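You operate a simulated robot arm through the tools that you are given. There is no shell and no other tool. Be economical: measure what you need, move in short steps, check, and stop when the job is done.

You are at the controls of a simulated robot arm. One attempt, no reset.

JOB
Adjust the haze meter until the black-capped reference cell reads 20 %.
Fine: power on, press test, turn the adjust knob; then cell into the green tray and power off.

Only the result counts: the job must be done as asked and must still hold three seconds after the hand-in. Knocking over, shifting, dropping, spilling or breaking anything else fails it.

ROBOT AND FRAMES
A 7-joint arm with a two-finger parallel gripper, fixed in place. Base frame: the origin is at the foot of the arm, x ahead of it, y to its left, z up; the work surface is at about z = 0. Lengths are in mm, angles in rad, forces in N, time in s.
With the tool pointing down near the work surface it reaches from about 240 to 620 mm from the base axis. Its first joint turns from -1.152 to 1.152 rad. Payload 2.6 kg.
The tool frame sits at the grasp point between the pads (the TCP): z along the fingers, y along the line on which they close. The tips reach 30 mm beyond it. Largest opening 94 mm; finger width 28, thickness 10; the body of the gripper, 50 by 96 mm, starts 55 mm behind the TCP.
Orientation is told as [roll, pitch, yaw] about the base's x, y, z axes, in that order, counted from this pose: with the fingers straight down and closing along the base's y, the tool's x points along the base's -x, its y along +y and its z along -z.

CONTROLS
- The arm moves only by the tool move_arm. Its argument "steps" is a list of rows, each a list of 7 numbers: the closure in counts, from 0 (fully open) to 255 (shut), then the shift along the tool's x, y, z in units of 20 mm (1.0 is 20 mm), then the turn, a rotation vector about the tool's x, y, z in units of 4 degrees (1.0 is 4 degrees). In form: [[fingers, tx, ty, tz, rx, ry, rz], ...]. A call has 1 to 12 rows; each row shifts and turns the commanded pose from where the row before left it, along the tool's axes as they then stand. A call with a number of a shift or a turn outside -1 to 1 is refused whole. Rows are played at 5 a second. More than 50 mm and 0.15 rad between two rows, or a gripper value outside its range, and nothing of the call is played. A pose out of reach is approached as far as the arm can. The call stops where the force on the tool passes 40 N (or 10 N more than at its start, if that is more) or the arm is blocked; 0.2 s more then pass. The fingers move at their own pace (about 72 mm/s each) and stop on an object; they squeeze with about 25 N. The grip force told is the motor's: it shows also when the fingers shut on nothing. Time passes only in rows, and 0.2 s behind the last, so rows that do not move let the fingers close. The reply holds the time, the measured pose of the TCP, the force on the tool along the base axes, the opening and the grip force, in the units named above and with some noise, with the torque about the TCP (base axes, N m) and any sound that the robot's microphone picked up, and new pictures: "pictures" is both (left out), scene, wrist or none.
- Cameras (640 x 400 px; columns grow to the right, rows downward): "scene" is fixed at [28.4, 422.4, 554.5]; the picture's right is [-0.88, -0.47, 0.00], its down [-0.30, 0.56, -0.77] and it looks along [0.36, -0.68, -0.64] (base axes); focal length 266 px, centre (320, 200). "wrist" rides on the gripper at [76, 14, -102] in the tool frame; the picture's right is [-0.18, 0.98, 0.00], its down [-0.75, -0.14, -0.64] and it looks along [-0.63, -0.12, 0.77] (tool axes); focal length 243 px, centre (320, 200). There is no depth. A picture from a camera that has moved, and an enlarged one, comes with that camera's place and axes in the base frame and with its lens. The place of the scene camera against the robot may be out by one fixed shift of up to 12 mm in any direction.
- enlarge(camera, box): a new picture of the part [left, top, right, bottom] of that camera's present view, enlarged. No time passes.
- sign_off(): hands the job in; it is judged then, once.

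Go step by step. Nothing tells you positions but the pictures and the camera data: compare them with the known pose of the tool, close in by small moves and look again before you grip or let go. The budget is 120 turns and 200 pictures, counting those below and the enlarged ones. Unless the task says otherwise, let go and move clear before handing in, and close with one line.

The tools are called after "Call:" by a JSON object that holds its "api" and its "payload". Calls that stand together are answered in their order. move_arm: Moves the arm, as the interface text tells. Its arguments: {"type":"object","properties":{"steps":{"type":"array","items":{"type":"array","items":{"type":"number"}}},"pictures":{"type":"string","enum":["both","scene","wrist","none"]}},"required":["steps"]} The other tools are called the same way: enlarge (camera, box) takes an enlarged picture of a part of a camera's view; sign_off () hands the job in.

At the start:

```text
clock: 0.0
tool_pos: [387.5, -117.0, 333.9]
tcp_rot: [-0.001, -0.001, -0.001]
force: [-0.3, -0.8, 0.0]
wrist_torque: [0.0, 0.0, 0.03]
finger_gap: 93.9
grasp_force: 0.0
```

scene: 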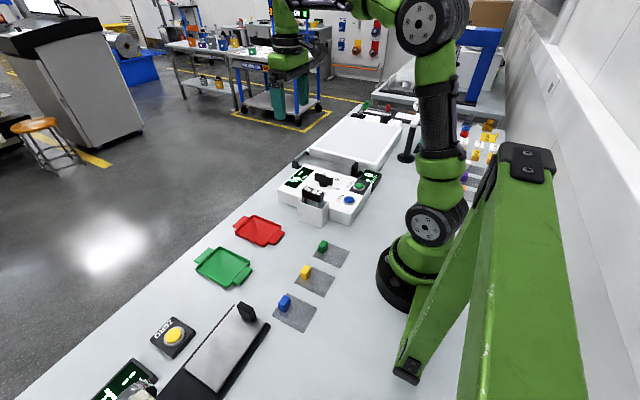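
wrist: 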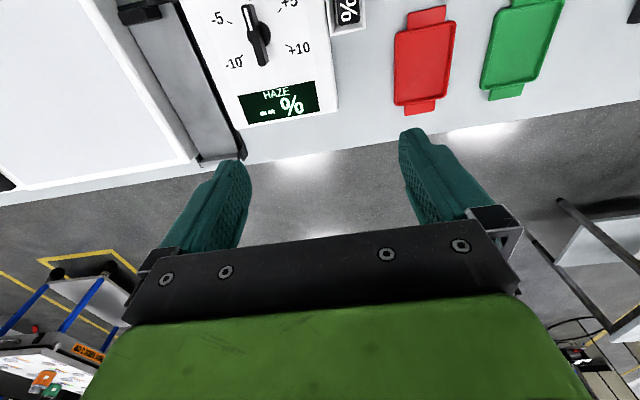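

I see a white haze meter in the middle of the bench with trays and coloured cells to its side. I'll enlarge the pictures to identify the controls.

Call:
{"api": "enlarge", "payload": {"camera": "scene", "box": [260, 140, 400, 230]}}

Call:
{"api": "enlarge", "payload": {"camera": "wrist", "box": [180, 0, 400, 140]}}

Call:
{"api": "enlarge", "payload": {"camera": "scene", "box": [180, 200, 360, 340]}}

```text
4.44 times, centred on (330, 185) of scene
camera zoom: at [28.4, 422.4, 554.5], right [-0.88, -0.47, 0.0], down [-0.3, 0.56, -0.77], along [0.36, -0.68, -0.64], focal length 1183 px, centre (276, 267)
```

zoom: 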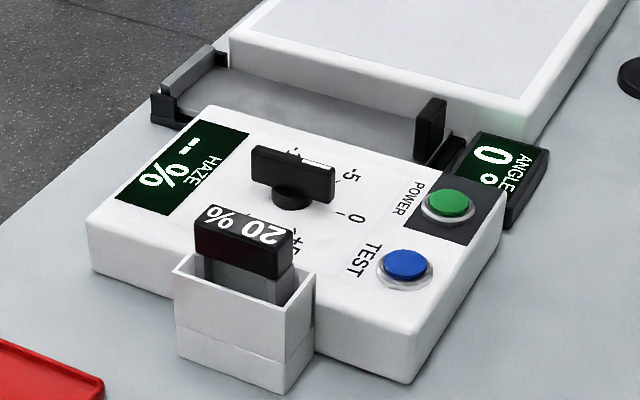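

```text
2.86 times, centred on (290, 70) of wrist
camera zoom: at [310.2, -103.5, 435.8], right [0.18, 0.98, 0.0], down [0.75, -0.14, 0.64], along [0.63, -0.12, -0.77], focal length 693 px, centre (406, 571)
```

zoom: 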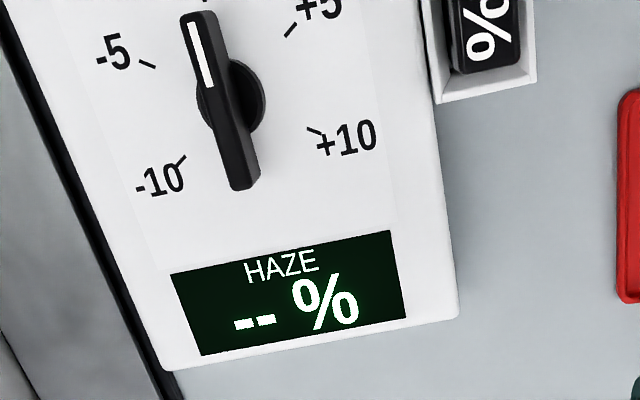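

```text
2.86 times, centred on (270, 270) of scene
camera zoom: at [28.4, 422.4, 554.5], right [-0.88, -0.47, 0.0], down [-0.3, 0.56, -0.77], along [0.36, -0.68, -0.64], focal length 761 px, centre (463, 0)
```

zoom: 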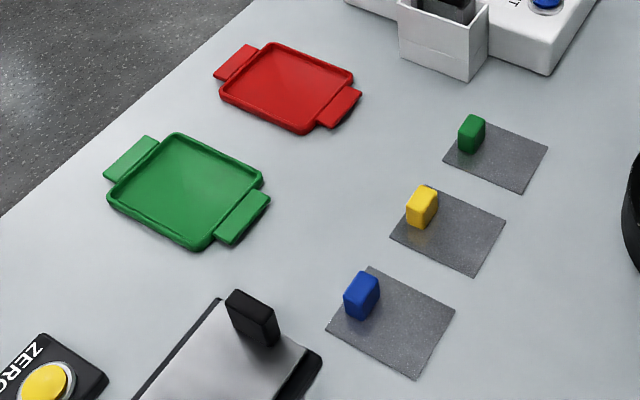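

The 20 % cell already sits in the meter's pocket, and the knob points just below 0. I'll move back to see the buttons with the wrist camera.

Call:
{"api": "move_arm", "payload": {"steps": [[0, 1, -0.8, 0, 0, 0, 0], [0, 1, -0.8, 0, 0, 0, 0], [0, 1, -0.8, 0, 0, 0, 0], [0, 1, -0.8, 0, 0, 0, 0], [0, 1, 0, 0, 0, 0, 0], [0, 0, 0, 0, 0, 0, 0]]}}

```text
clock: 1.4
tool_pos: [289.0, -181.1, 333.5]
tcp_rot: [-0.001, 0.002, 0.001]
force: [0.2, -0.7, 0.3]
wrist_torque: [0.02, -0.05, -0.03]
finger_gap: 94.1
grasp_force: 0.1
camera wrist: at [211.2, -167.4, 435.2], right [0.18, 0.98, 0.0], down [0.75, -0.14, 0.64], along [0.63, -0.12, -0.77], focal length 243 px, centre (320, 200)
```

scene: 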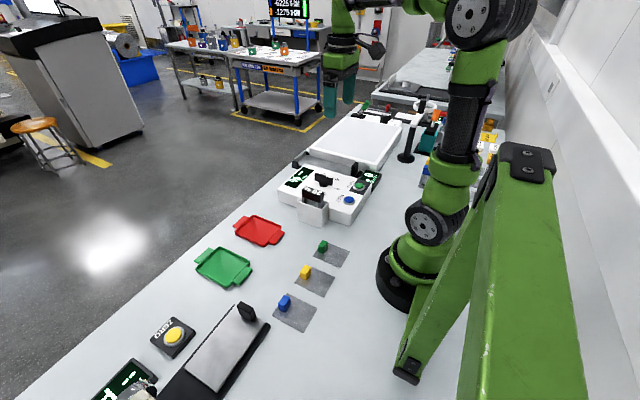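
wrist: 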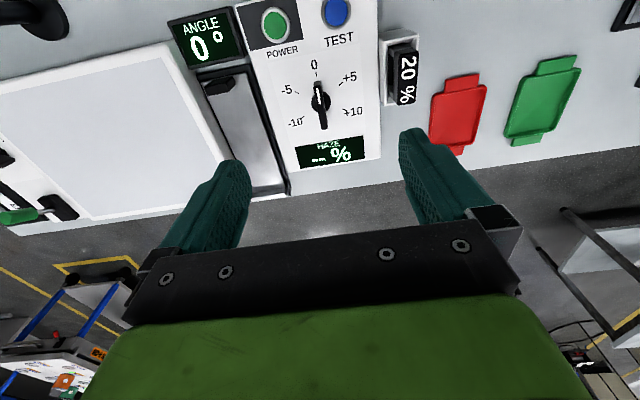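

Call:
{"api": "enlarge", "payload": {"camera": "wrist", "box": [230, 0, 430, 125]}}

```text
3.20 times, centred on (330, 62) of wrist
camera zoom: at [211.2, -167.4, 435.2], right [0.18, 0.98, 0.0], down [0.75, -0.14, 0.64], along [0.63, -0.12, -0.77], focal length 776 px, centre (288, 640)
```

zoom: 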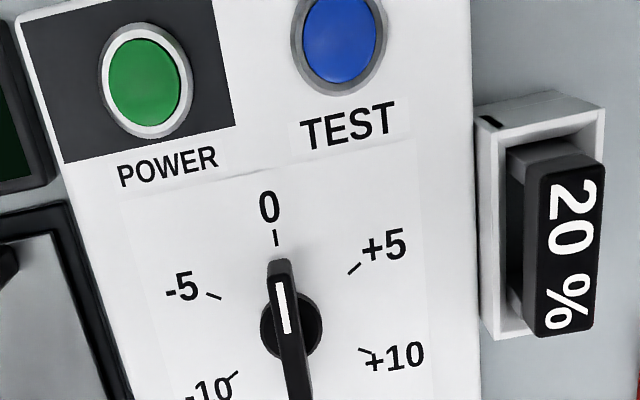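

The knob is near (330, -189), POWER near (229, -229) and TEST near (230, -151), with tops around z≈55. I'll close the fingers and go above TEST.

Call:
{"api": "move_arm", "payload": {"steps": [[255, 1, 0.5, 0.8, 0, 0, 0], [255, 1, 0.5, 1, 0, 0, 0], [255, 0.95, 0.5, 1, 0, 0, 0], [255, 0, 0, 1, 0, 0, 0], [255, 0, 0, 1, 0, 0, 0], [255, 0, 0, 1, 0, 0, 0], [255, 0, 0, 1, 0, 0, 0], [255, 0, 0, 1, 0, 0, 0], [255, 0, 0, 1, 0, 0, 0], [255, 0, 0, 1, 0, 0, 0], [255, 0, 0, 0.6, 0, 0, 0], [255, 0, 0, 0, 0, 0, 0]]}}

```text
clock: 4.0
tool_pos: [228.6, -152.0, 123.9]
tcp_rot: [0.001, -0.001, 0.0]
force: [-0.3, 0.1, -0.1]
wrist_torque: [0.02, -0.01, 0.03]
finger_gap: 0.1
grasp_force: 25.3
camera wrist: at [151.3, -137.9, 227.4], right [0.18, 0.98, 0.0], down [0.75, -0.14, 0.64], along [0.63, -0.12, -0.77], focal length 243 px, centre (320, 200)
```

scene: 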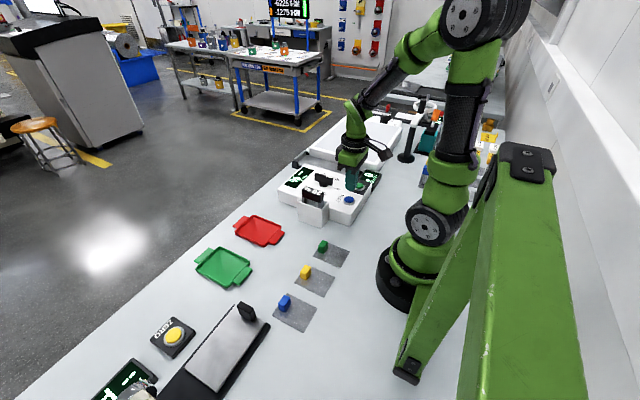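
wrist: 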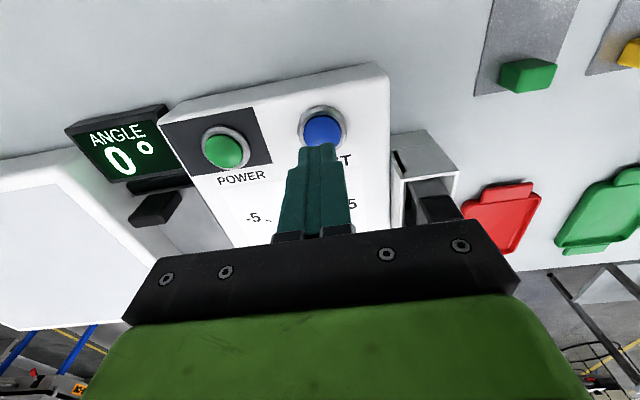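

Aligned within a couple mm of TEST. Descending in small steps.

Call:
{"api": "move_arm", "payload": {"steps": [[255, 0, 0, 1, 0, 0, 0], [255, 0, 0, 0.7, 0, 0, 0], [255, 0, 0, 0.1, 0, 0, 0], [255, 0, 0, 0.1, 0, 0, 0], [255, 0, 0, 0.1, 0, 0, 0], [255, 0, 0, 0.1, 0, 0, 0]], "pictures": "wrist"}}

```text
clock: 5.4
tool_pos: [228.2, -151.6, 83.1]
tcp_rot: [0.001, 0.0, 0.0]
force: [-7.1, -0.1, 19.1]
wrist_torque: [-0.01, 0.24, 0.11]
finger_gap: 0.0
grasp_force: 25.3
heard: click
camera wrist: at [151.5, -138.0, 185.8], right [0.18, 0.98, 0.0], down [0.75, -0.14, 0.64], along [0.63, -0.12, -0.77], focal length 243 px, centre (320, 200)
```

wrist: 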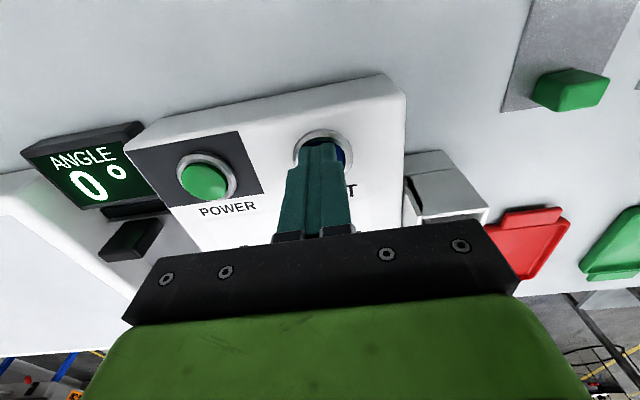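

Clicked. I'll lift and look at the display.

Call:
{"api": "move_arm", "payload": {"steps": [[255, 0, 0, -0.5, 0, 0, 0], [255, 0, 0, -1, 0, 0, 0], [255, 0, 0, -1, 0, 0, 0], [255, 0, 0, 0, 0, 0, 0]], "pictures": "none"}}

Call:
{"api": "enlarge", "payload": {"camera": "scene", "box": [260, 140, 400, 230]}}

```text
clock: 6.4
tool_pos: [226.7, -152.1, 132.7]
tcp_rot: [0.001, -0.001, -0.001]
force: [0.7, -0.2, 0.3]
wrist_torque: [-0.02, -0.01, -0.01]
finger_gap: 0.1
grasp_force: 25.1
```

```text
4.44 times, centred on (330, 185) of scene
camera zoom: at [28.4, 422.4, 554.5], right [-0.88, -0.47, 0.0], down [-0.3, 0.56, -0.77], along [0.36, -0.68, -0.64], focal length 1183 px, centre (276, 267)
```

zoom: 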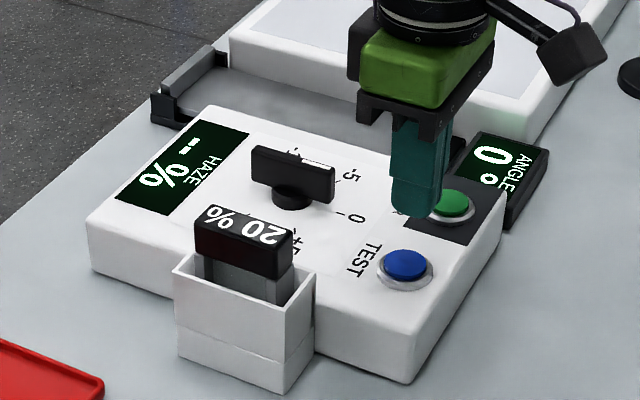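

Still "--", so the meter is off. Moving over to POWER at about (229, -230) and pressing.

Call:
{"api": "move_arm", "payload": {"steps": [[255, 0, -1, 0, 0, 0, 0], [255, -0.1, -1, 0, 0, 0, 0], [255, 0, -1, 0, 0, 0, 0], [255, 0, -0.9, 0, 0, 0, 0], [255, 0, 0, 1, 0, 0, 0], [255, 0, 0, 1, 0, 0, 0], [255, 0, 0, 0.1, 0, 0, 0], [255, 0, 0, 0.1, 0, 0, 0], [255, 0, 0, 0.1, 0, 0, 0], [255, 0, 0, 0.1, 0, 0, 0]], "pictures": "wrist"}}

```text
clock: 8.6
tool_pos: [230.9, -229.1, 85.2]
tcp_rot: [-0.002, -0.002, -0.001]
force: [1.7, -0.4, 10.6]
wrist_torque: [-0.05, 0.03, 0.01]
finger_gap: 0.1
grasp_force: 25.7
heard: click
camera wrist: at [153.2, -215.0, 187.8], right [0.19, 0.98, 0.0], down [0.75, -0.14, 0.64], along [0.63, -0.12, -0.77], focal length 243 px, centre (320, 200)
```

wrist: 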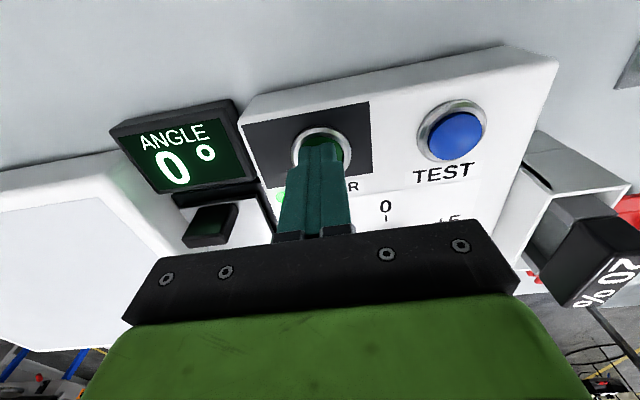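

Clicked, and a green glow appeared. I'll lift, check, and then press TEST.

Call:
{"api": "move_arm", "payload": {"steps": [[255, 0, 0, -0.5, 0, 0, 0], [255, 0, 0, -1, 0, 0, 0], [255, 0, 0, -0.9, 0, 0, 0], [255, 0, 1, 0, 0, 0, 0], [255, 0, 1, 0, 0, 0, 0], [255, 0, 1, 0, 0, 0, 0], [255, 0.1, 0.9, 0, 0, 0, 0], [255, 0, 0, 0, 0, 0, 0]], "pictures": "none"}}

Call:
{"api": "enlarge", "payload": {"camera": "scene", "box": [260, 140, 400, 230]}}

```text
clock: 10.4
tool_pos: [228.2, -151.2, 132.1]
tcp_rot: [-0.001, 0.001, -0.001]
force: [0.2, -0.3, 0.3]
wrist_torque: [-0.01, -0.01, 0.0]
finger_gap: 0.0
grasp_force: 24.8
```

```text
4.44 times, centred on (330, 185) of scene
camera zoom: at [28.4, 422.4, 554.5], right [-0.88, -0.47, 0.0], down [-0.3, 0.56, -0.77], along [0.36, -0.68, -0.64], focal length 1183 px, centre (276, 267)
```

zoom: 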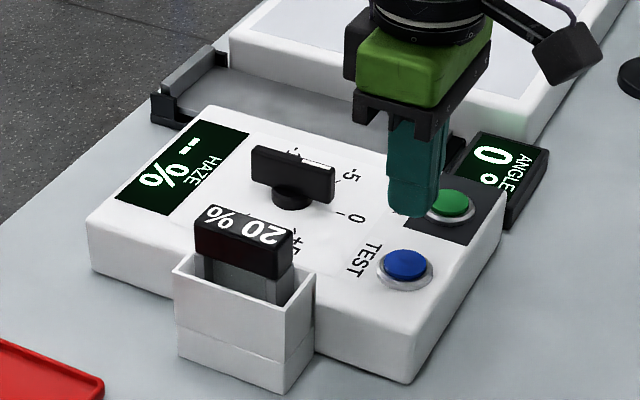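

Now pressing TEST.

Call:
{"api": "move_arm", "payload": {"steps": [[255, 0, 0, 1, 0, 0, 0], [255, 0, 0, 1, 0, 0, 0], [255, 0, 0, 0.15, 0, 0, 0], [255, 0, 0, 0.1, 0, 0, 0], [255, 0, 0, 0.1, 0, 0, 0], [255, 0, 0, 0.1, 0, 0, 0]], "pictures": "none"}}

Call:
{"api": "move_arm", "payload": {"steps": [[255, 0, 0, -0.5, 0, 0, 0], [255, 0, 0, -1, 0, 0, 0], [255, 0, 0, -1, 0, 0, 0], [255, 0, 0, 0, 0, 0, 0]], "pictures": "wrist"}}

Call:
{"api": "enlarge", "payload": {"camera": "scene", "box": [260, 140, 400, 230]}}

```text
clock: 11.8
tool_pos: [229.2, -151.0, 83.6]
tcp_rot: [0.0, -0.002, 0.001]
force: [-2.0, 1.0, 12.8]
wrist_torque: [0.03, 0.08, 0.0]
finger_gap: 0.0
grasp_force: 25.0
heard: click
```

```text
clock: 12.8
tool_pos: [227.2, -151.2, 133.7]
tcp_rot: [-0.002, 0.0, 0.001]
force: [-0.8, 1.1, 0.0]
wrist_torque: [0.03, -0.01, 0.01]
finger_gap: 0.0
grasp_force: 25.0
camera wrist: at [150.6, -137.1, 236.7], right [0.18, 0.98, 0.0], down [0.75, -0.14, 0.64], along [0.63, -0.12, -0.77], focal length 243 px, centre (320, 200)
```

wrist: 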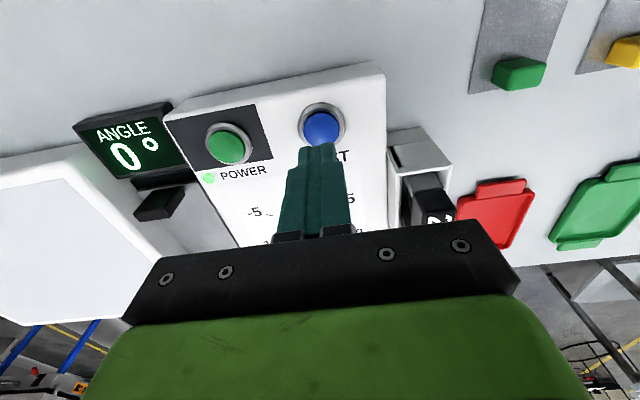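

```text
4.44 times, centred on (330, 185) of scene
camera zoom: at [28.4, 422.4, 554.5], right [-0.88, -0.47, 0.0], down [-0.3, 0.56, -0.77], along [0.36, -0.68, -0.64], focal length 1183 px, centre (276, 267)
```

zoom: 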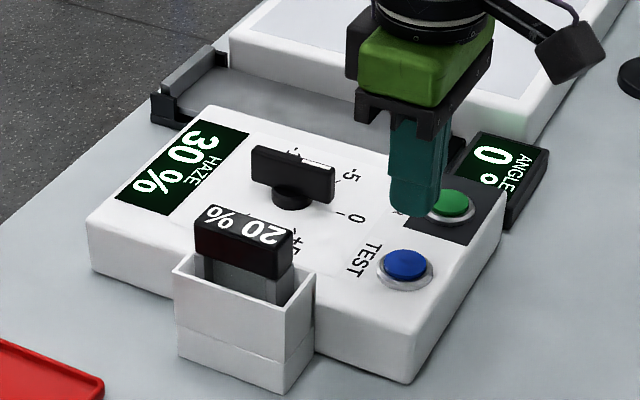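

The meter is on (LED lit) and reads 30 %; the dial spans about 12° per 1 %, so I need roughly −10 (about 120° toward −5/−10). I'll go above the knob with fingers partly open.

Call:
{"api": "move_arm", "payload": {"steps": [[255, 0, 0, -1, 0, 0, 0], [255, 0, 0, -1, 0, 0, 0], [140, -1, -0.4, 0, 0, 0, 0], [140, -1, -0.4, 0, 0, 0, 0], [140, -1, -0.4, 0, 0, 0, 0], [140, -1, -0.4, 0, 0, 0, 0], [140, -1, -0.3, 0, 0, 0, 0], [140, -0.3, 0, 0, 0, 0, 0], [140, 0, 0, 1, 0, 0, 0], [140, 0, 0, 1, 0, 0, 0], [140, 0, 0, 0, 0, 0, 0]]}}

Call:
{"api": "enlarge", "payload": {"camera": "scene", "box": [260, 140, 400, 230]}}

```text
clock: 15.2
tool_pos: [335.0, -188.1, 133.2]
tcp_rot: [0.001, 0.0, 0.0]
force: [0.1, 0.4, -1.1]
wrist_torque: [0.01, 0.04, 0.01]
finger_gap: 42.3
grasp_force: 0.0
camera wrist: at [257.2, -175.4, 236.0], right [0.18, 0.98, 0.0], down [0.75, -0.14, 0.64], along [0.63, -0.12, -0.77], focal length 243 px, centre (320, 200)
```

scene: 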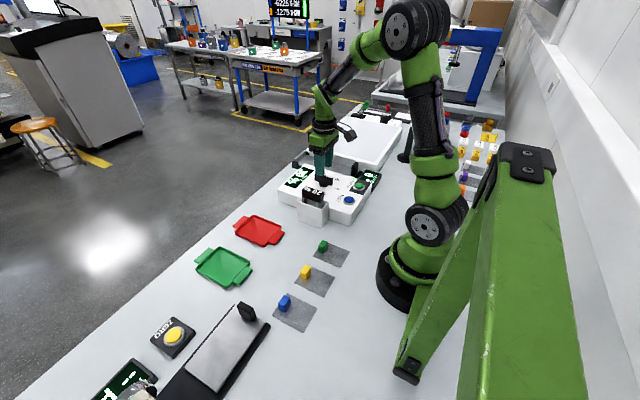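
wrist: 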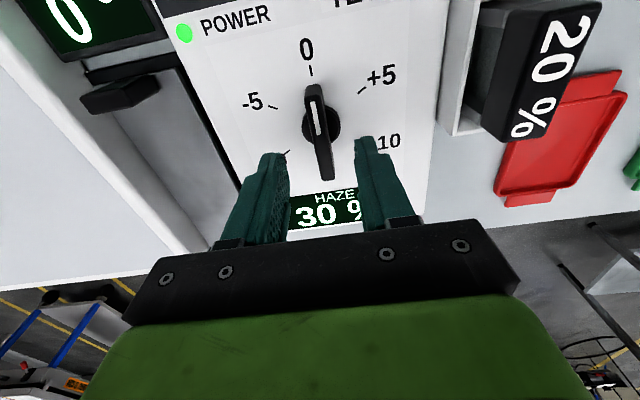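

```text
4.44 times, centred on (330, 185) of scene
camera zoom: at [28.4, 422.4, 554.5], right [-0.88, -0.47, 0.0], down [-0.3, 0.56, -0.77], along [0.36, -0.68, -0.64], focal length 1183 px, centre (276, 267)
```

zoom: 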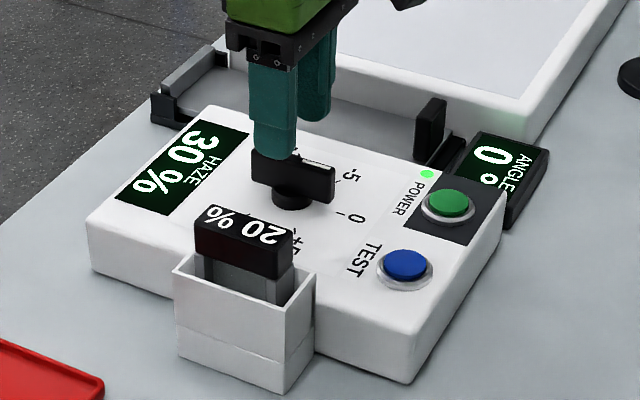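

The fingers straddle the handle; centre near (331, -190). I'll lower to about z=93 and look before closing.

Call:
{"api": "move_arm", "payload": {"steps": [[140, 0.15, -0.07, 0.5, 0, 0, 0], [140, 0, 0, 0.5, 0, 0, 0], [140, 0, 0, 0.5, 0, 0, 0], [140, 0, 0, 0.5, 0, 0, 0], [140, 0, 0, 0, 0, 0, 0]], "pictures": "wrist"}}

Call:
{"api": "enlarge", "payload": {"camera": "scene", "box": [260, 140, 400, 230]}}

```text
clock: 16.4
tool_pos: [330.8, -190.5, 93.0]
tcp_rot: [0.0, 0.0, 0.001]
force: [-0.1, -0.7, -0.7]
wrist_torque: [0.02, 0.01, 0.01]
finger_gap: 42.3
grasp_force: 0.1
camera wrist: at [253.7, -177.2, 196.6], right [0.18, 0.98, 0.0], down [0.75, -0.14, 0.64], along [0.63, -0.12, -0.77], focal length 243 px, centre (320, 200)
```

wrist: 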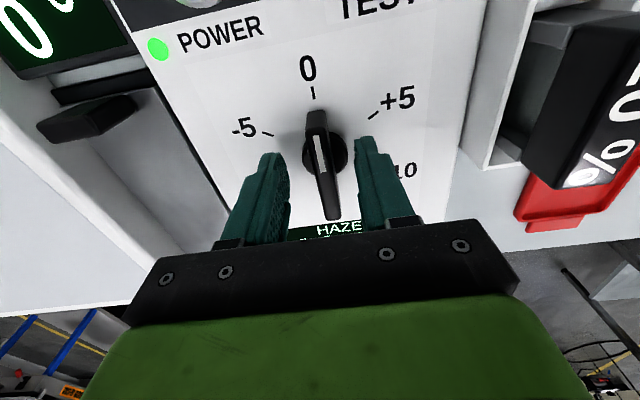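

```text
4.44 times, centred on (330, 185) of scene
camera zoom: at [28.4, 422.4, 554.5], right [-0.88, -0.47, 0.0], down [-0.3, 0.56, -0.77], along [0.36, -0.68, -0.64], focal length 1183 px, centre (276, 267)
```

zoom: 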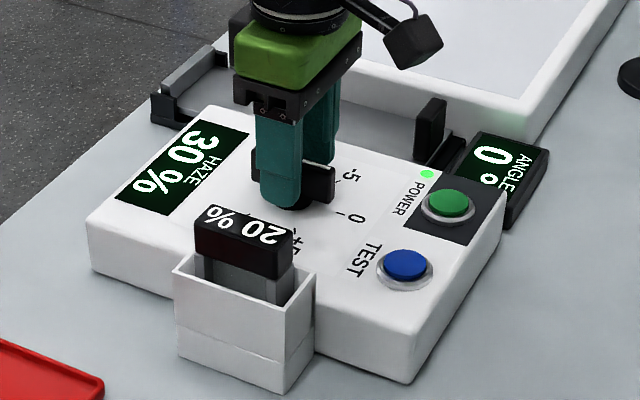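

Depth looks right. Closing on the handle.

Call:
{"api": "move_arm", "payload": {"steps": [[255, 0, 0, 0, 0, 0, 0], [255, 0, 0, 0, 0, 0, 0], [255, 0, 0, 0, 0, 0, 0], [255, 0, 0, 0, 0, 0, -1], [255, 0, 0, 0, 0, 0, -1], [255, 0, 0, 0, 0, 0, -1], [255, 0, 0, 0, 0, 0, 0]], "pictures": "wrist"}}

Call:
{"api": "enlarge", "payload": {"camera": "scene", "box": [260, 140, 400, 230]}}

```text
clock: 18.0
tool_pos: [331.3, -188.2, 93.4]
tcp_rot: [0.009, 0.002, 0.21]
force: [-9.3, 28.7, 8.7]
wrist_torque: [-0.21, -0.11, 0.04]
finger_gap: 10.9
grasp_force: 44.6
camera wrist: at [253.1, -191.9, 196.6], right [-0.02, 1.0, 0.01], down [0.77, 0.01, 0.64], along [0.64, 0.02, -0.77], focal length 243 px, centre (320, 200)
```

wrist: 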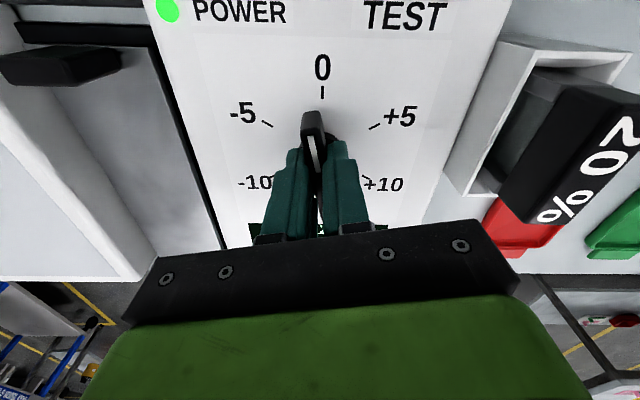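

```text
4.44 times, centred on (330, 185) of scene
camera zoom: at [28.3, 422.4, 554.4], right [-0.88, -0.47, 0.0], down [-0.3, 0.56, -0.77], along [0.36, -0.68, -0.64], focal length 1183 px, centre (276, 267)
```

zoom: 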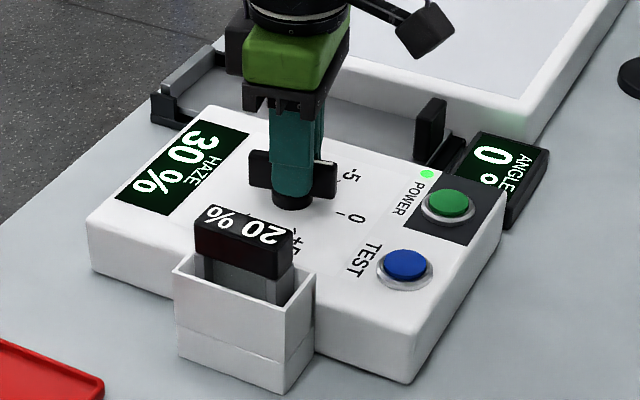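

The handle is held and starting to turn; the sideways force shows the knob axis lies ~2 mm more in +y. I'll correct that and continue turning.

Call:
{"api": "move_arm", "payload": {"steps": [[255, 0.02, 0.12, 0, 0, 0, 0], [255, 0, 0, 0, 0, 0, -1], [255, 0, 0, 0, 0, 0, -1], [255, 0, 0, 0, 0, 0, -1], [255, 0, 0, 0, 0, 0, 0]], "pictures": "wrist"}}

Call:
{"api": "enlarge", "payload": {"camera": "scene", "box": [260, 140, 400, 230]}}

```text
clock: 19.2
tool_pos: [331.8, -188.8, 93.4]
tcp_rot: [-0.001, -0.001, 0.42]
force: [18.5, -1.2, -24.7]
wrist_torque: [0.5, -0.47, -0.03]
finger_gap: 10.9
grasp_force: 43.9
camera wrist: at [254.6, -207.7, 196.3], right [-0.23, 0.97, 0.0], down [0.74, 0.18, 0.64], along [0.63, 0.15, -0.77], focal length 243 px, centre (320, 200)
```

wrist: 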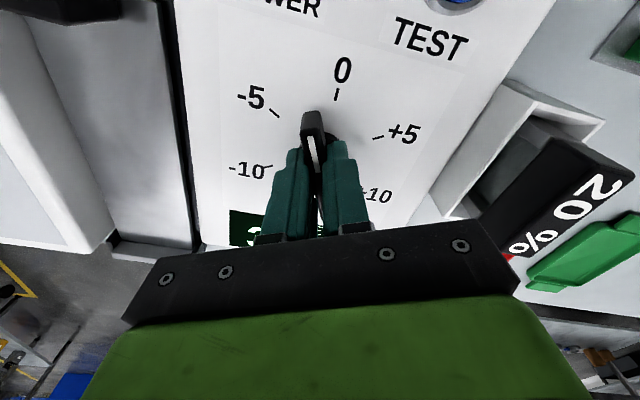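

```text
4.44 times, centred on (330, 185) of scene
camera zoom: at [28.5, 422.3, 554.5], right [-0.88, -0.47, 0.0], down [-0.3, 0.56, -0.77], along [0.36, -0.68, -0.64], focal length 1183 px, centre (276, 267)
```

zoom: 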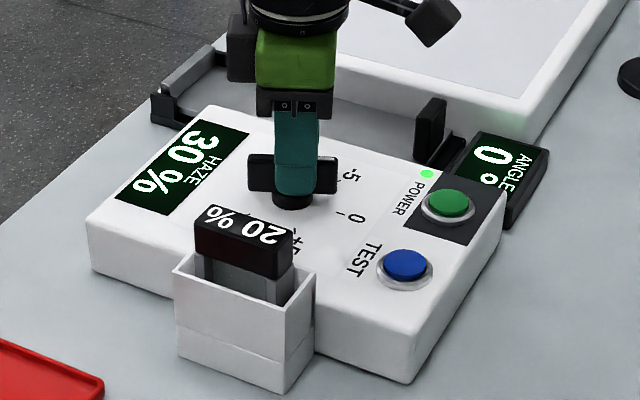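

The knob turns with the gripper; the display evidently updates only on TEST. Continue turning with a small force relief.

Call:
{"api": "move_arm", "payload": {"steps": [[255, -0.04, -0.02, 0.03, 0, 0, 0], [255, 0, 0, 0, 0, 0, -1], [255, 0, 0, 0, 0, 0, -1], [255, 0, 0, 0, 0, 0, -1], [255, 0, 0, 0, 0, 0, -1], [255, 0, 0, 0, 0, 0, -1], [255, 0, 0, 0, 0, 0, 0]], "pictures": "none"}}

```text
clock: 20.8
tool_pos: [330.5, -189.5, 93.9]
tcp_rot: [-0.004, 0.002, 0.771]
force: [14.5, -21.0, -16.4]
wrist_torque: [0.56, -0.09, -0.09]
finger_gap: 10.8
grasp_force: 44.8
```

Call:
{"api": "move_arm", "payload": {"steps": [[255, 0.01, -0.07, 0.03, 0, 0, 0], [255, 0, 0, 0, 0, 0, -1], [255, 0, 0, 0, 0, 0, -1], [255, 0, 0, 0, 0, 0, -1], [255, 0, 0, 0, 0, 0, -1], [255, 0, 0, 0, 0, 0, -1], [255, 0, 0, 0, 0, 0, 0]], "pictures": "none"}}

```text
clock: 22.4
tool_pos: [332.0, -189.9, 93.3]
tcp_rot: [-0.003, -0.001, 1.116]
force: [-9.4, -15.3, 32.7]
wrist_torque: [0.54, 0.3, -0.04]
finger_gap: 10.5
grasp_force: 44.4
```

Call:
{"api": "move_arm", "payload": {"steps": [[255, 0.04, 0, -0.04, 0, 0, 0], [255, 0, 0, 0, 0, 0, -1], [255, 0, 0, 0, 0, 0, -1], [255, 0, 0, 0, 0, 0, -1], [255, 0, 0, 0, 0, 0, -1], [255, 0, 0, 0, 0, 0, -1], [255, 0, 0, 0, 0, 0, 0]], "pictures": "wrist"}}

```text
clock: 24.0
tool_pos: [334.1, -190.8, 92.3]
tcp_rot: [-0.005, 0.004, 1.468]
force: [23.5, -23.6, -18.7]
wrist_torque: [0.73, 0.28, -0.08]
finger_gap: 11.0
grasp_force: 44.9
camera wrist: at [310.1, -265.5, 196.6], right [-0.96, 0.28, -0.01], down [0.21, 0.74, 0.64], along [0.18, 0.61, -0.77], focal length 243 px, centre (320, 200)
```

wrist: 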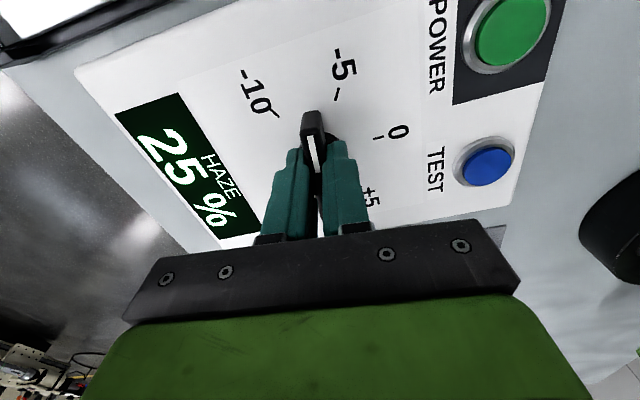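

The display is live and steps with the dial: now 25 % past −5. Continuing to −10 (120°).

Call:
{"api": "move_arm", "payload": {"steps": [[255, 0.04, -0.05, 0.02, 0, 0, 0], [255, 0, 0, 0, 0, 0, -1], [255, 0, 0, 0, 0, 0, -1], [255, 0, 0, 0, 0, 0, -1], [255, 0, 0, 0, 0, 0, -1], [255, 0, 0, 0, 0, 0, 0]], "pictures": "wrist"}}

```text
clock: 25.4
tool_pos: [334.8, -189.5, 93.3]
tcp_rot: [-0.003, 0.001, 1.75]
force: [23.1, -4.8, -3.4]
wrist_torque: [-0.17, 0.1, -0.11]
finger_gap: 10.6
grasp_force: 44.8
camera wrist: at [332.2, -268.8, 196.6], right [-1.0, 0.01, 0.0], down [0.0, 0.77, 0.64], along [0.01, 0.64, -0.77], focal length 243 px, centre (320, 200)
```

wrist: 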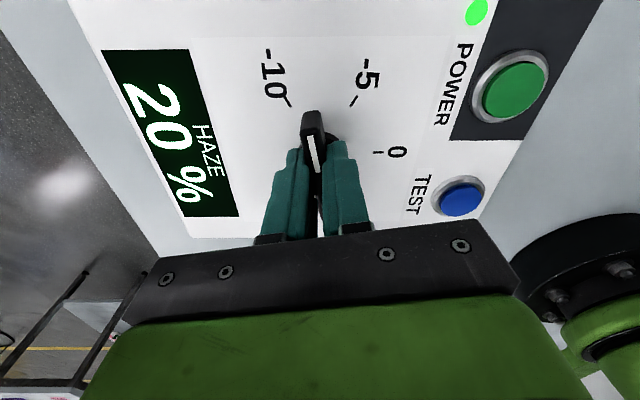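

It reads 20 %. I'll turn the rest of the way to the −10 mark so it's well inside the step.

Call:
{"api": "move_arm", "payload": {"steps": [[255, 0, -0.05, 0, 0, 0, 0], [255, 0, 0, 0, 0, 0, -1], [255, 0, 0, 0, 0, 0, -1], [255, 0, 0, 0, 0, 0, -1], [255, 0, 0, 0, 0, 0, -1], [255, 0, 0, 0, 0, 0, 0]], "pictures": "wrist"}}

```text
clock: 26.8
tool_pos: [335.1, -189.9, 93.6]
tcp_rot: [-0.002, 0.001, 2.025]
force: [27.9, 0.8, -4.4]
wrist_torque: [0.89, 0.32, -0.05]
finger_gap: 10.7
grasp_force: 44.0
camera wrist: at [354.4, -265.9, 196.6], right [-0.96, -0.27, 0.0], down [-0.21, 0.74, 0.64], along [-0.17, 0.62, -0.77], focal length 243 px, centre (320, 200)
```

wrist: 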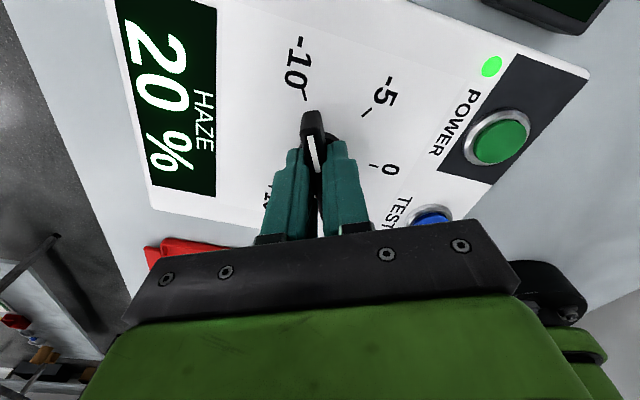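

Pointer at −10, reading 20 %. Release and lift.

Call:
{"api": "move_arm", "payload": {"steps": [[140, 0, 0, 0, 0, 0, 0], [140, 0, 0, 0, 0, 0, 0], [140, 0, 0, -0.5, 0, 0, 0], [140, 0, 0, -1, 0, 0, 0], [140, 0, 0, -1, 0, 0, 0], [140, 0, 0, -1, 0, 0, 0], [140, 0, 0, -1, 0, 0, 0], [140, 0, 0, -1, 0, 0, 0], [140, 0, 0, 0, 0, 0, 0]], "pictures": "wrist"}}

Call:
{"api": "enlarge", "payload": {"camera": "scene", "box": [260, 140, 400, 230]}}

```text
clock: 28.8
tool_pos: [333.6, -191.4, 204.2]
tcp_rot: [0.0, 0.0, 2.025]
force: [0.0, 0.2, 0.7]
wrist_torque: [0.01, 0.0, -0.03]
finger_gap: 42.3
grasp_force: 0.1
camera wrist: at [353.0, -265.5, 306.0], right [-0.96, -0.27, 0.0], down [-0.2, 0.74, 0.64], along [-0.17, 0.62, -0.77], focal length 243 px, centre (320, 200)
```

wrist: 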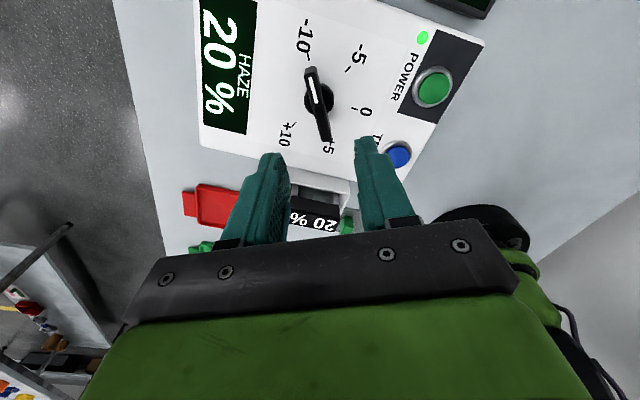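

```text
4.44 times, centred on (330, 185) of scene
camera zoom: at [28.4, 422.4, 554.5], right [-0.88, -0.47, 0.0], down [-0.3, 0.56, -0.77], along [0.36, -0.68, -0.64], focal length 1183 px, centre (276, 267)
```

zoom: 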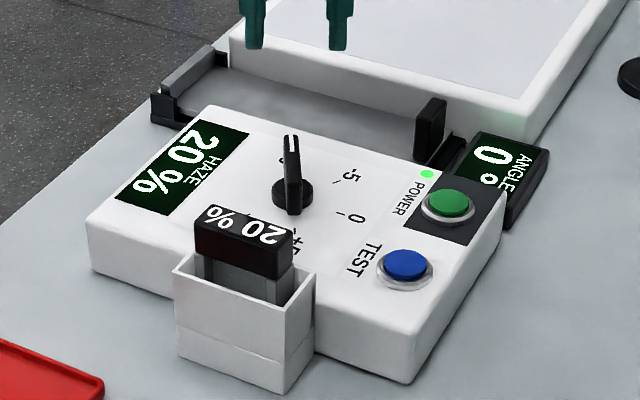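

Reading holds at 20 %. Now I'll unwind the wrist back to yaw 0 and move over the cell for a look.

Call:
{"api": "move_arm", "payload": {"steps": [[140, 0, 0, -1, 0, 0, 1], [140, 0, 0, -1, 0, 0, 1], [140, 0, 0, 0, 0, 0, 1], [140, 0, 0, 0, 0, 0, 1], [140, 0, 0, 0, 0, 0, 1], [140, 0, 0, 0, 0, 0, 1], [140, 0, 0, 0, 0, 0, 1], [140, 0, 0, 0, 0, 0, 1], [140, 0, 0, 0, 0, 0, 1], [140, 0, 0, 0, 0, 0, 1], [140, 0, 0, 0, 0, 0, 1], [140, 0, 0, 0, 0, 0, 1]], "pictures": "none"}}

Call:
{"api": "move_arm", "payload": {"steps": [[140, 0, 0, 0, 0, 0, 1], [140, 0, 0, 0, 0, 0, 1], [140, 0, 0, 0, 0, 0, 1], [140, 0, 0, 0, 0, 0, 1], [140, 0, 0, 0, 0, 0, 1], [140, 0, 0, 0, 0, 0, 1], [140, 0, 0, 0, 0, 0, 1], [140, 0, 0, 0, 0, 0, 1], [140, 0, 0, 0, 0, 0, 1], [140, 0, 0, 0, 0, 0, 1], [140, 0, 0, 0, 0, 0, 1], [140, 0, 0, 0, 0, 0, 1]], "pictures": "none"}}

Call:
{"api": "move_arm", "payload": {"steps": [[140, 0, 0, 0, 0, 0, 1], [140, 0, 0, 0, 0, 0, 1], [140, 0, 0, 0, 0, 0, 1], [140, 0, 0, 0, 0, 0, 1], [140, 0, 0, 0, 0, 0, 1], [140, 0, 1, 0, 0, 0, 0], [140, 0, 1, 0, 0, 0, 0], [140, 0, 1, 0, 0, 0, 0], [140, 0.5, 1, 0, 0, 0, 0], [140, 0.5, 1, 0, 0, 0, 0], [140, 0, 0, 0, 0, 0, 0]]}}

```text
clock: 31.4
tool_pos: [333.3, -190.6, 243.2]
tcp_rot: [0.001, 0.0, 1.185]
force: [0.0, 0.6, -0.2]
wrist_torque: [-0.03, -0.02, 0.04]
finger_gap: 42.4
grasp_force: 0.1
```

```text
clock: 34.0
tool_pos: [333.9, -191.3, 243.4]
tcp_rot: [-0.001, 0.0, 0.349]
force: [-0.2, 0.7, 0.4]
wrist_torque: [0.02, 0.0, -0.01]
finger_gap: 42.3
grasp_force: 0.1
```

```text
clock: 36.4
tool_pos: [314.2, -91.2, 240.5]
tcp_rot: [0.0, 0.0, 0.002]
force: [0.0, 0.2, 0.1]
wrist_torque: [0.0, -0.03, 0.04]
finger_gap: 42.6
grasp_force: 0.1
camera wrist: at [235.9, -77.1, 344.2], right [0.18, 0.98, 0.0], down [0.75, -0.14, 0.64], along [0.63, -0.12, -0.77], focal length 243 px, centre (320, 200)
```

scene: 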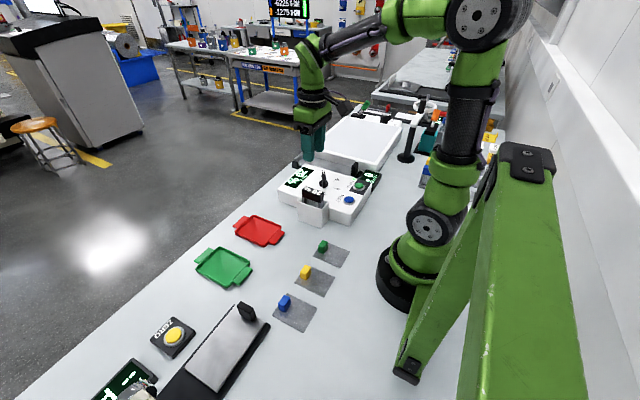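
wrist: 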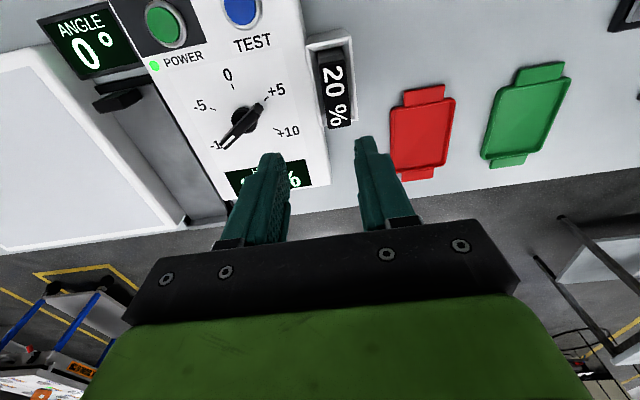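

Call:
{"api": "enlarge", "payload": {"camera": "wrist", "box": [290, 20, 410, 140]}}

Call:
{"api": "enlarge", "payload": {"camera": "wrist", "box": [370, 40, 590, 190]}}

Call:
{"api": "enlarge", "payload": {"camera": "scene", "box": [290, 180, 340, 230]}}

```text
3.33 times, centred on (350, 80) of wrist
camera zoom: at [235.9, -77.1, 344.2], right [0.18, 0.98, 0.0], down [0.75, -0.14, 0.64], along [0.63, -0.12, -0.77], focal length 809 px, centre (220, 600)
```

zoom: 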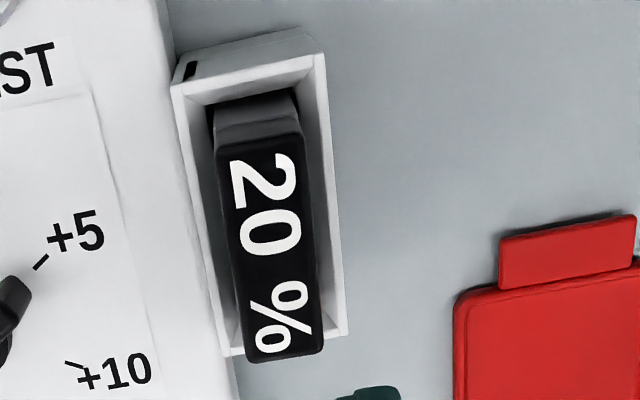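

```text
2.67 times, centred on (480, 115) of wrist
camera zoom: at [235.9, -77.1, 344.2], right [0.18, 0.98, 0.0], down [0.75, -0.14, 0.64], along [0.63, -0.12, -0.77], focal length 647 px, centre (-107, 427)
```

zoom: 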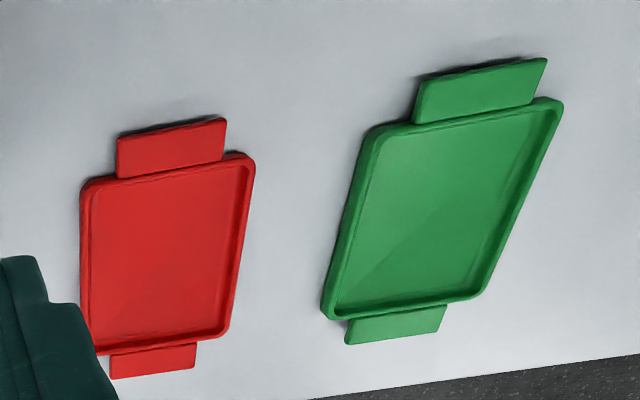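

```text
8.00 times, centred on (315, 205) of scene
camera zoom: at [28.4, 422.4, 554.5], right [-0.88, -0.47, 0.0], down [-0.3, 0.56, -0.77], along [0.36, -0.68, -0.64], focal length 2130 px, centre (360, 160)
```

zoom: 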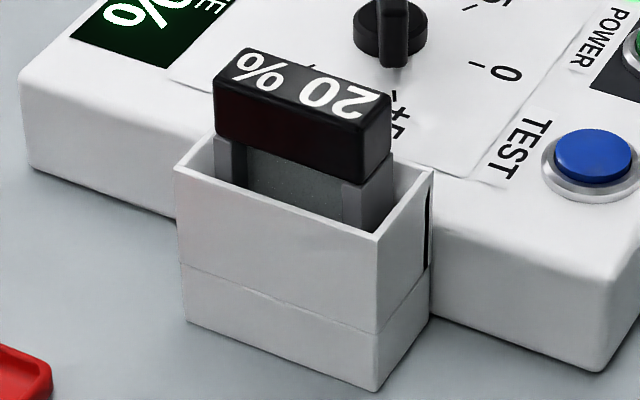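

The cap is about 60×23 mm, top at z≈107, centred near (309, −76); the green tray is centred near (424, 180). I'll go above the cell and check.

Call:
{"api": "move_arm", "payload": {"steps": [[125, 0.26, 0.75, 0, 0, 0, 0], [125, 0, 0, 1, 0, 0, 0], [125, 0, 0, 1, 0, 0, 0], [125, 0, 0, 1, 0, 0, 0], [125, 0, 0, 1, 0, 0, 0], [125, 0, 0, 0, 0, 0, 0]], "pictures": "wrist"}}

Call:
{"api": "enlarge", "payload": {"camera": "scene", "box": [270, 140, 370, 230]}}

```text
clock: 37.8
tool_pos: [307.8, -77.8, 162.3]
tcp_rot: [0.0, 0.0, 0.002]
force: [-0.4, -0.9, -0.6]
wrist_torque: [0.03, 0.0, 0.04]
finger_gap: 48.1
grasp_force: 0.1
camera wrist: at [230.3, -63.2, 265.0], right [0.18, 0.98, 0.0], down [0.75, -0.14, 0.64], along [0.63, -0.12, -0.77], focal length 243 px, centre (320, 200)
```

wrist: 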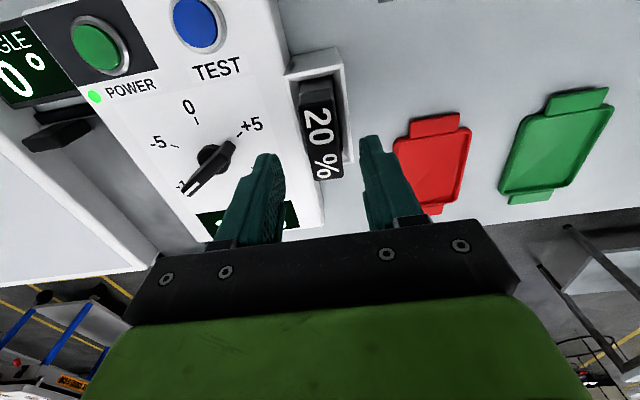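

```text
4.44 times, centred on (320, 185) of scene
camera zoom: at [28.4, 422.4, 554.5], right [-0.88, -0.47, 0.0], down [-0.3, 0.56, -0.77], along [0.36, -0.68, -0.64], focal length 1183 px, centre (320, 267)
```

zoom: 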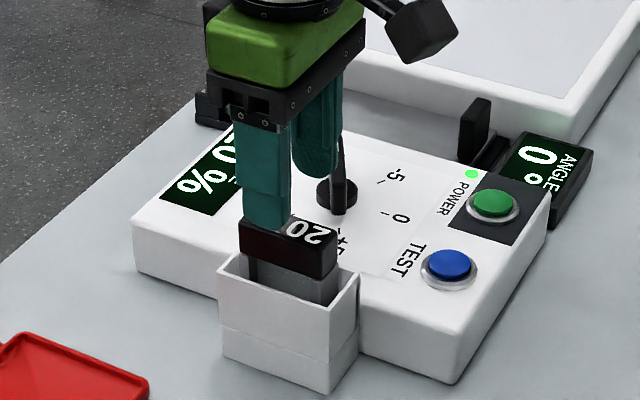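

Call:
{"api": "enlarge", "payload": {"camera": "wrist", "box": [260, 50, 400, 200]}}

```text
2.67 times, centred on (330, 125) of wrist
camera zoom: at [230.3, -63.2, 265.0], right [0.18, 0.98, 0.0], down [0.75, -0.14, 0.64], along [0.63, -0.12, -0.77], focal length 647 px, centre (293, 400)
```

zoom: 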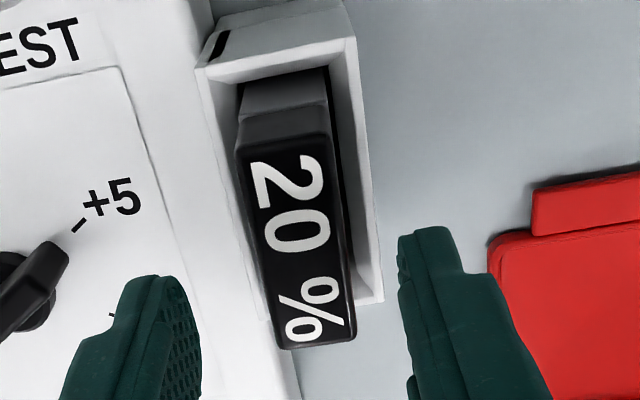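

Cap centre (310.5, −75.7). Correcting and descending around it, then closing.

Call:
{"api": "move_arm", "payload": {"steps": [[125, -0.13, 0.1, 0.5, 0, 0, 0], [125, 0, 0, 0.5, 0, 0, 0], [125, 0, 0, 0.5, 0, 0, 0], [125, 0, 0, 0.5, 0, 0, 0], [125, 0, 0, 0.5, 0, 0, 0], [125, 0, 0, 0, 0, 0, 0]], "pictures": "none"}}

Call:
{"api": "enlarge", "payload": {"camera": "scene", "box": [270, 140, 370, 230]}}

Call:
{"api": "enlarge", "payload": {"camera": "wrist", "box": [200, 50, 440, 220]}}

```text
clock: 39.2
tool_pos: [310.8, -73.2, 112.4]
tcp_rot: [0.0, 0.003, -0.001]
force: [0.5, -0.9, 0.3]
wrist_torque: [-0.03, 0.02, -0.01]
finger_gap: 47.8
grasp_force: 0.2
```

```text
4.44 times, centred on (320, 185) of scene
camera zoom: at [28.4, 422.4, 554.5], right [-0.88, -0.47, 0.0], down [-0.3, 0.56, -0.77], along [0.36, -0.68, -0.64], focal length 1183 px, centre (320, 267)
```

zoom: 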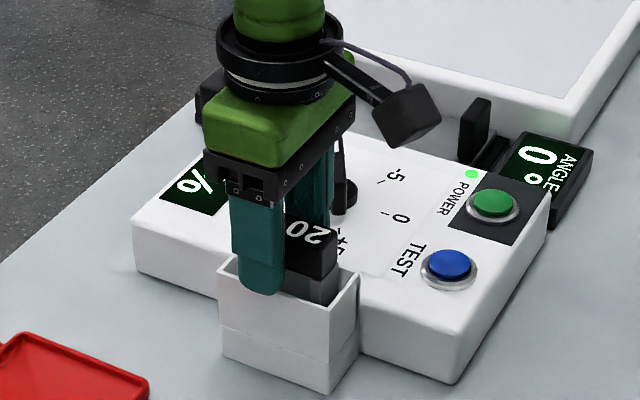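

```text
2.35 times, centred on (320, 135) of wrist
camera zoom: at [234.1, -60.2, 215.5], right [0.18, 0.98, 0.0], down [0.75, -0.14, 0.64], along [0.63, -0.12, -0.77], focal length 571 px, centre (320, 353)
```

zoom: 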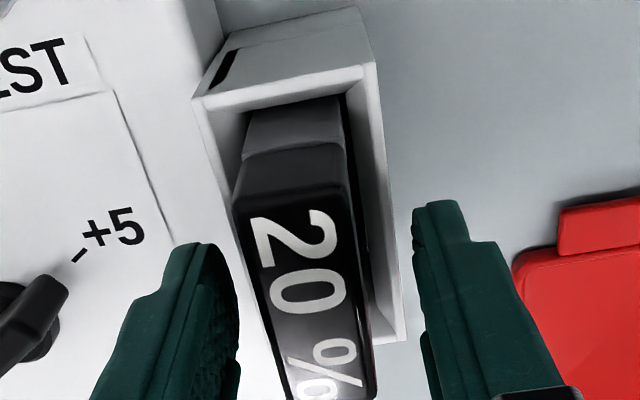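

Good straddle; I'll shift 2.5 mm to centre on the cap, then close.

Call:
{"api": "move_arm", "payload": {"steps": [[125, 0, -0.12, 0, 0, 0, 0], [180, 0, 0, 0, 0, 0, 0], [255, 0, 0, 0, 0, 0, 0], [255, 0, 0, 0, 0, 0, 0], [255, 0, 0, 0, 0, 0, 0]], "pictures": "wrist"}}

```text
clock: 40.4
tool_pos: [311.9, -76.2, 113.2]
tcp_rot: [-0.001, 0.0, -0.001]
force: [0.2, 0.4, -0.1]
wrist_torque: [0.01, 0.0, 0.04]
finger_gap: 28.1
grasp_force: 24.5
camera wrist: at [234.0, -62.8, 215.5], right [0.18, 0.98, 0.0], down [0.75, -0.14, 0.64], along [0.63, -0.12, -0.77], focal length 243 px, centre (320, 200)
```

wrist: 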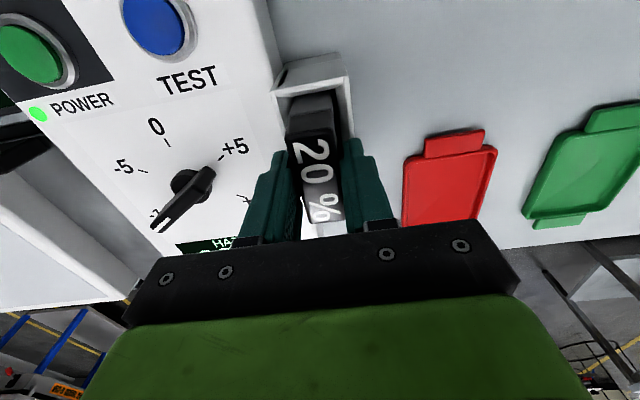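

Gripped (gap 28, force ~25 N, no side load). Lifting straight up slowly.

Call:
{"api": "move_arm", "payload": {"steps": [[255, 0, 0, -0.5, 0, 0, 0], [255, 0, 0, -0.5, 0, 0, 0], [255, 0, 0, -0.5, 0, 0, 0], [255, 0, 0, -0.5, 0, 0, 0], [255, 0, 0, -0.5, 0, 0, 0], [255, 0, 0, -0.5, 0, 0, 0], [255, 0, 0, -0.5, 0, 0, 0], [255, 0, 0, -0.5, 0, 0, 0], [255, 0, 0, -0.5, 0, 0, 0], [255, 0, 0, -0.5, 0, 0, 0], [255, 0, 0, 0, 0, 0, 0]]}}

Call:
{"api": "enlarge", "payload": {"camera": "scene", "box": [270, 130, 370, 230]}}

```text
clock: 42.8
tool_pos: [311.6, -76.9, 213.3]
tcp_rot: [0.0, 0.001, 0.0]
force: [0.0, 0.2, -0.4]
wrist_torque: [-0.03, -0.01, 0.03]
finger_gap: 27.8
grasp_force: 25.0
camera wrist: at [234.2, -63.1, 315.9], right [0.18, 0.98, 0.0], down [0.75, -0.14, 0.64], along [0.63, -0.12, -0.77], focal length 243 px, centre (320, 200)
```

scene: 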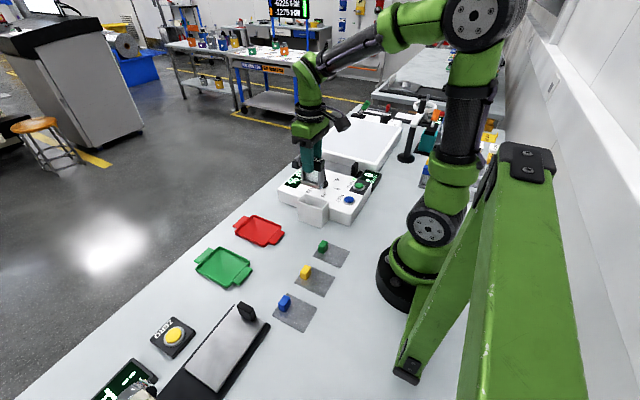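
wrist: 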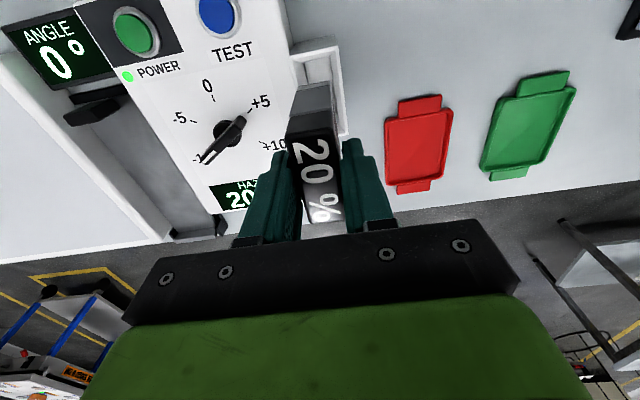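

```text
4.00 times, centred on (320, 180) of scene
camera zoom: at [28.4, 422.4, 554.5], right [-0.88, -0.47, 0.0], down [-0.3, 0.56, -0.77], along [0.36, -0.68, -0.64], focal length 1065 px, centre (320, 280)
```

zoom: 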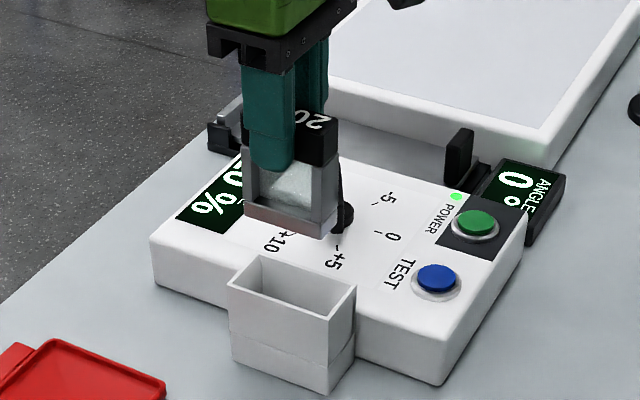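

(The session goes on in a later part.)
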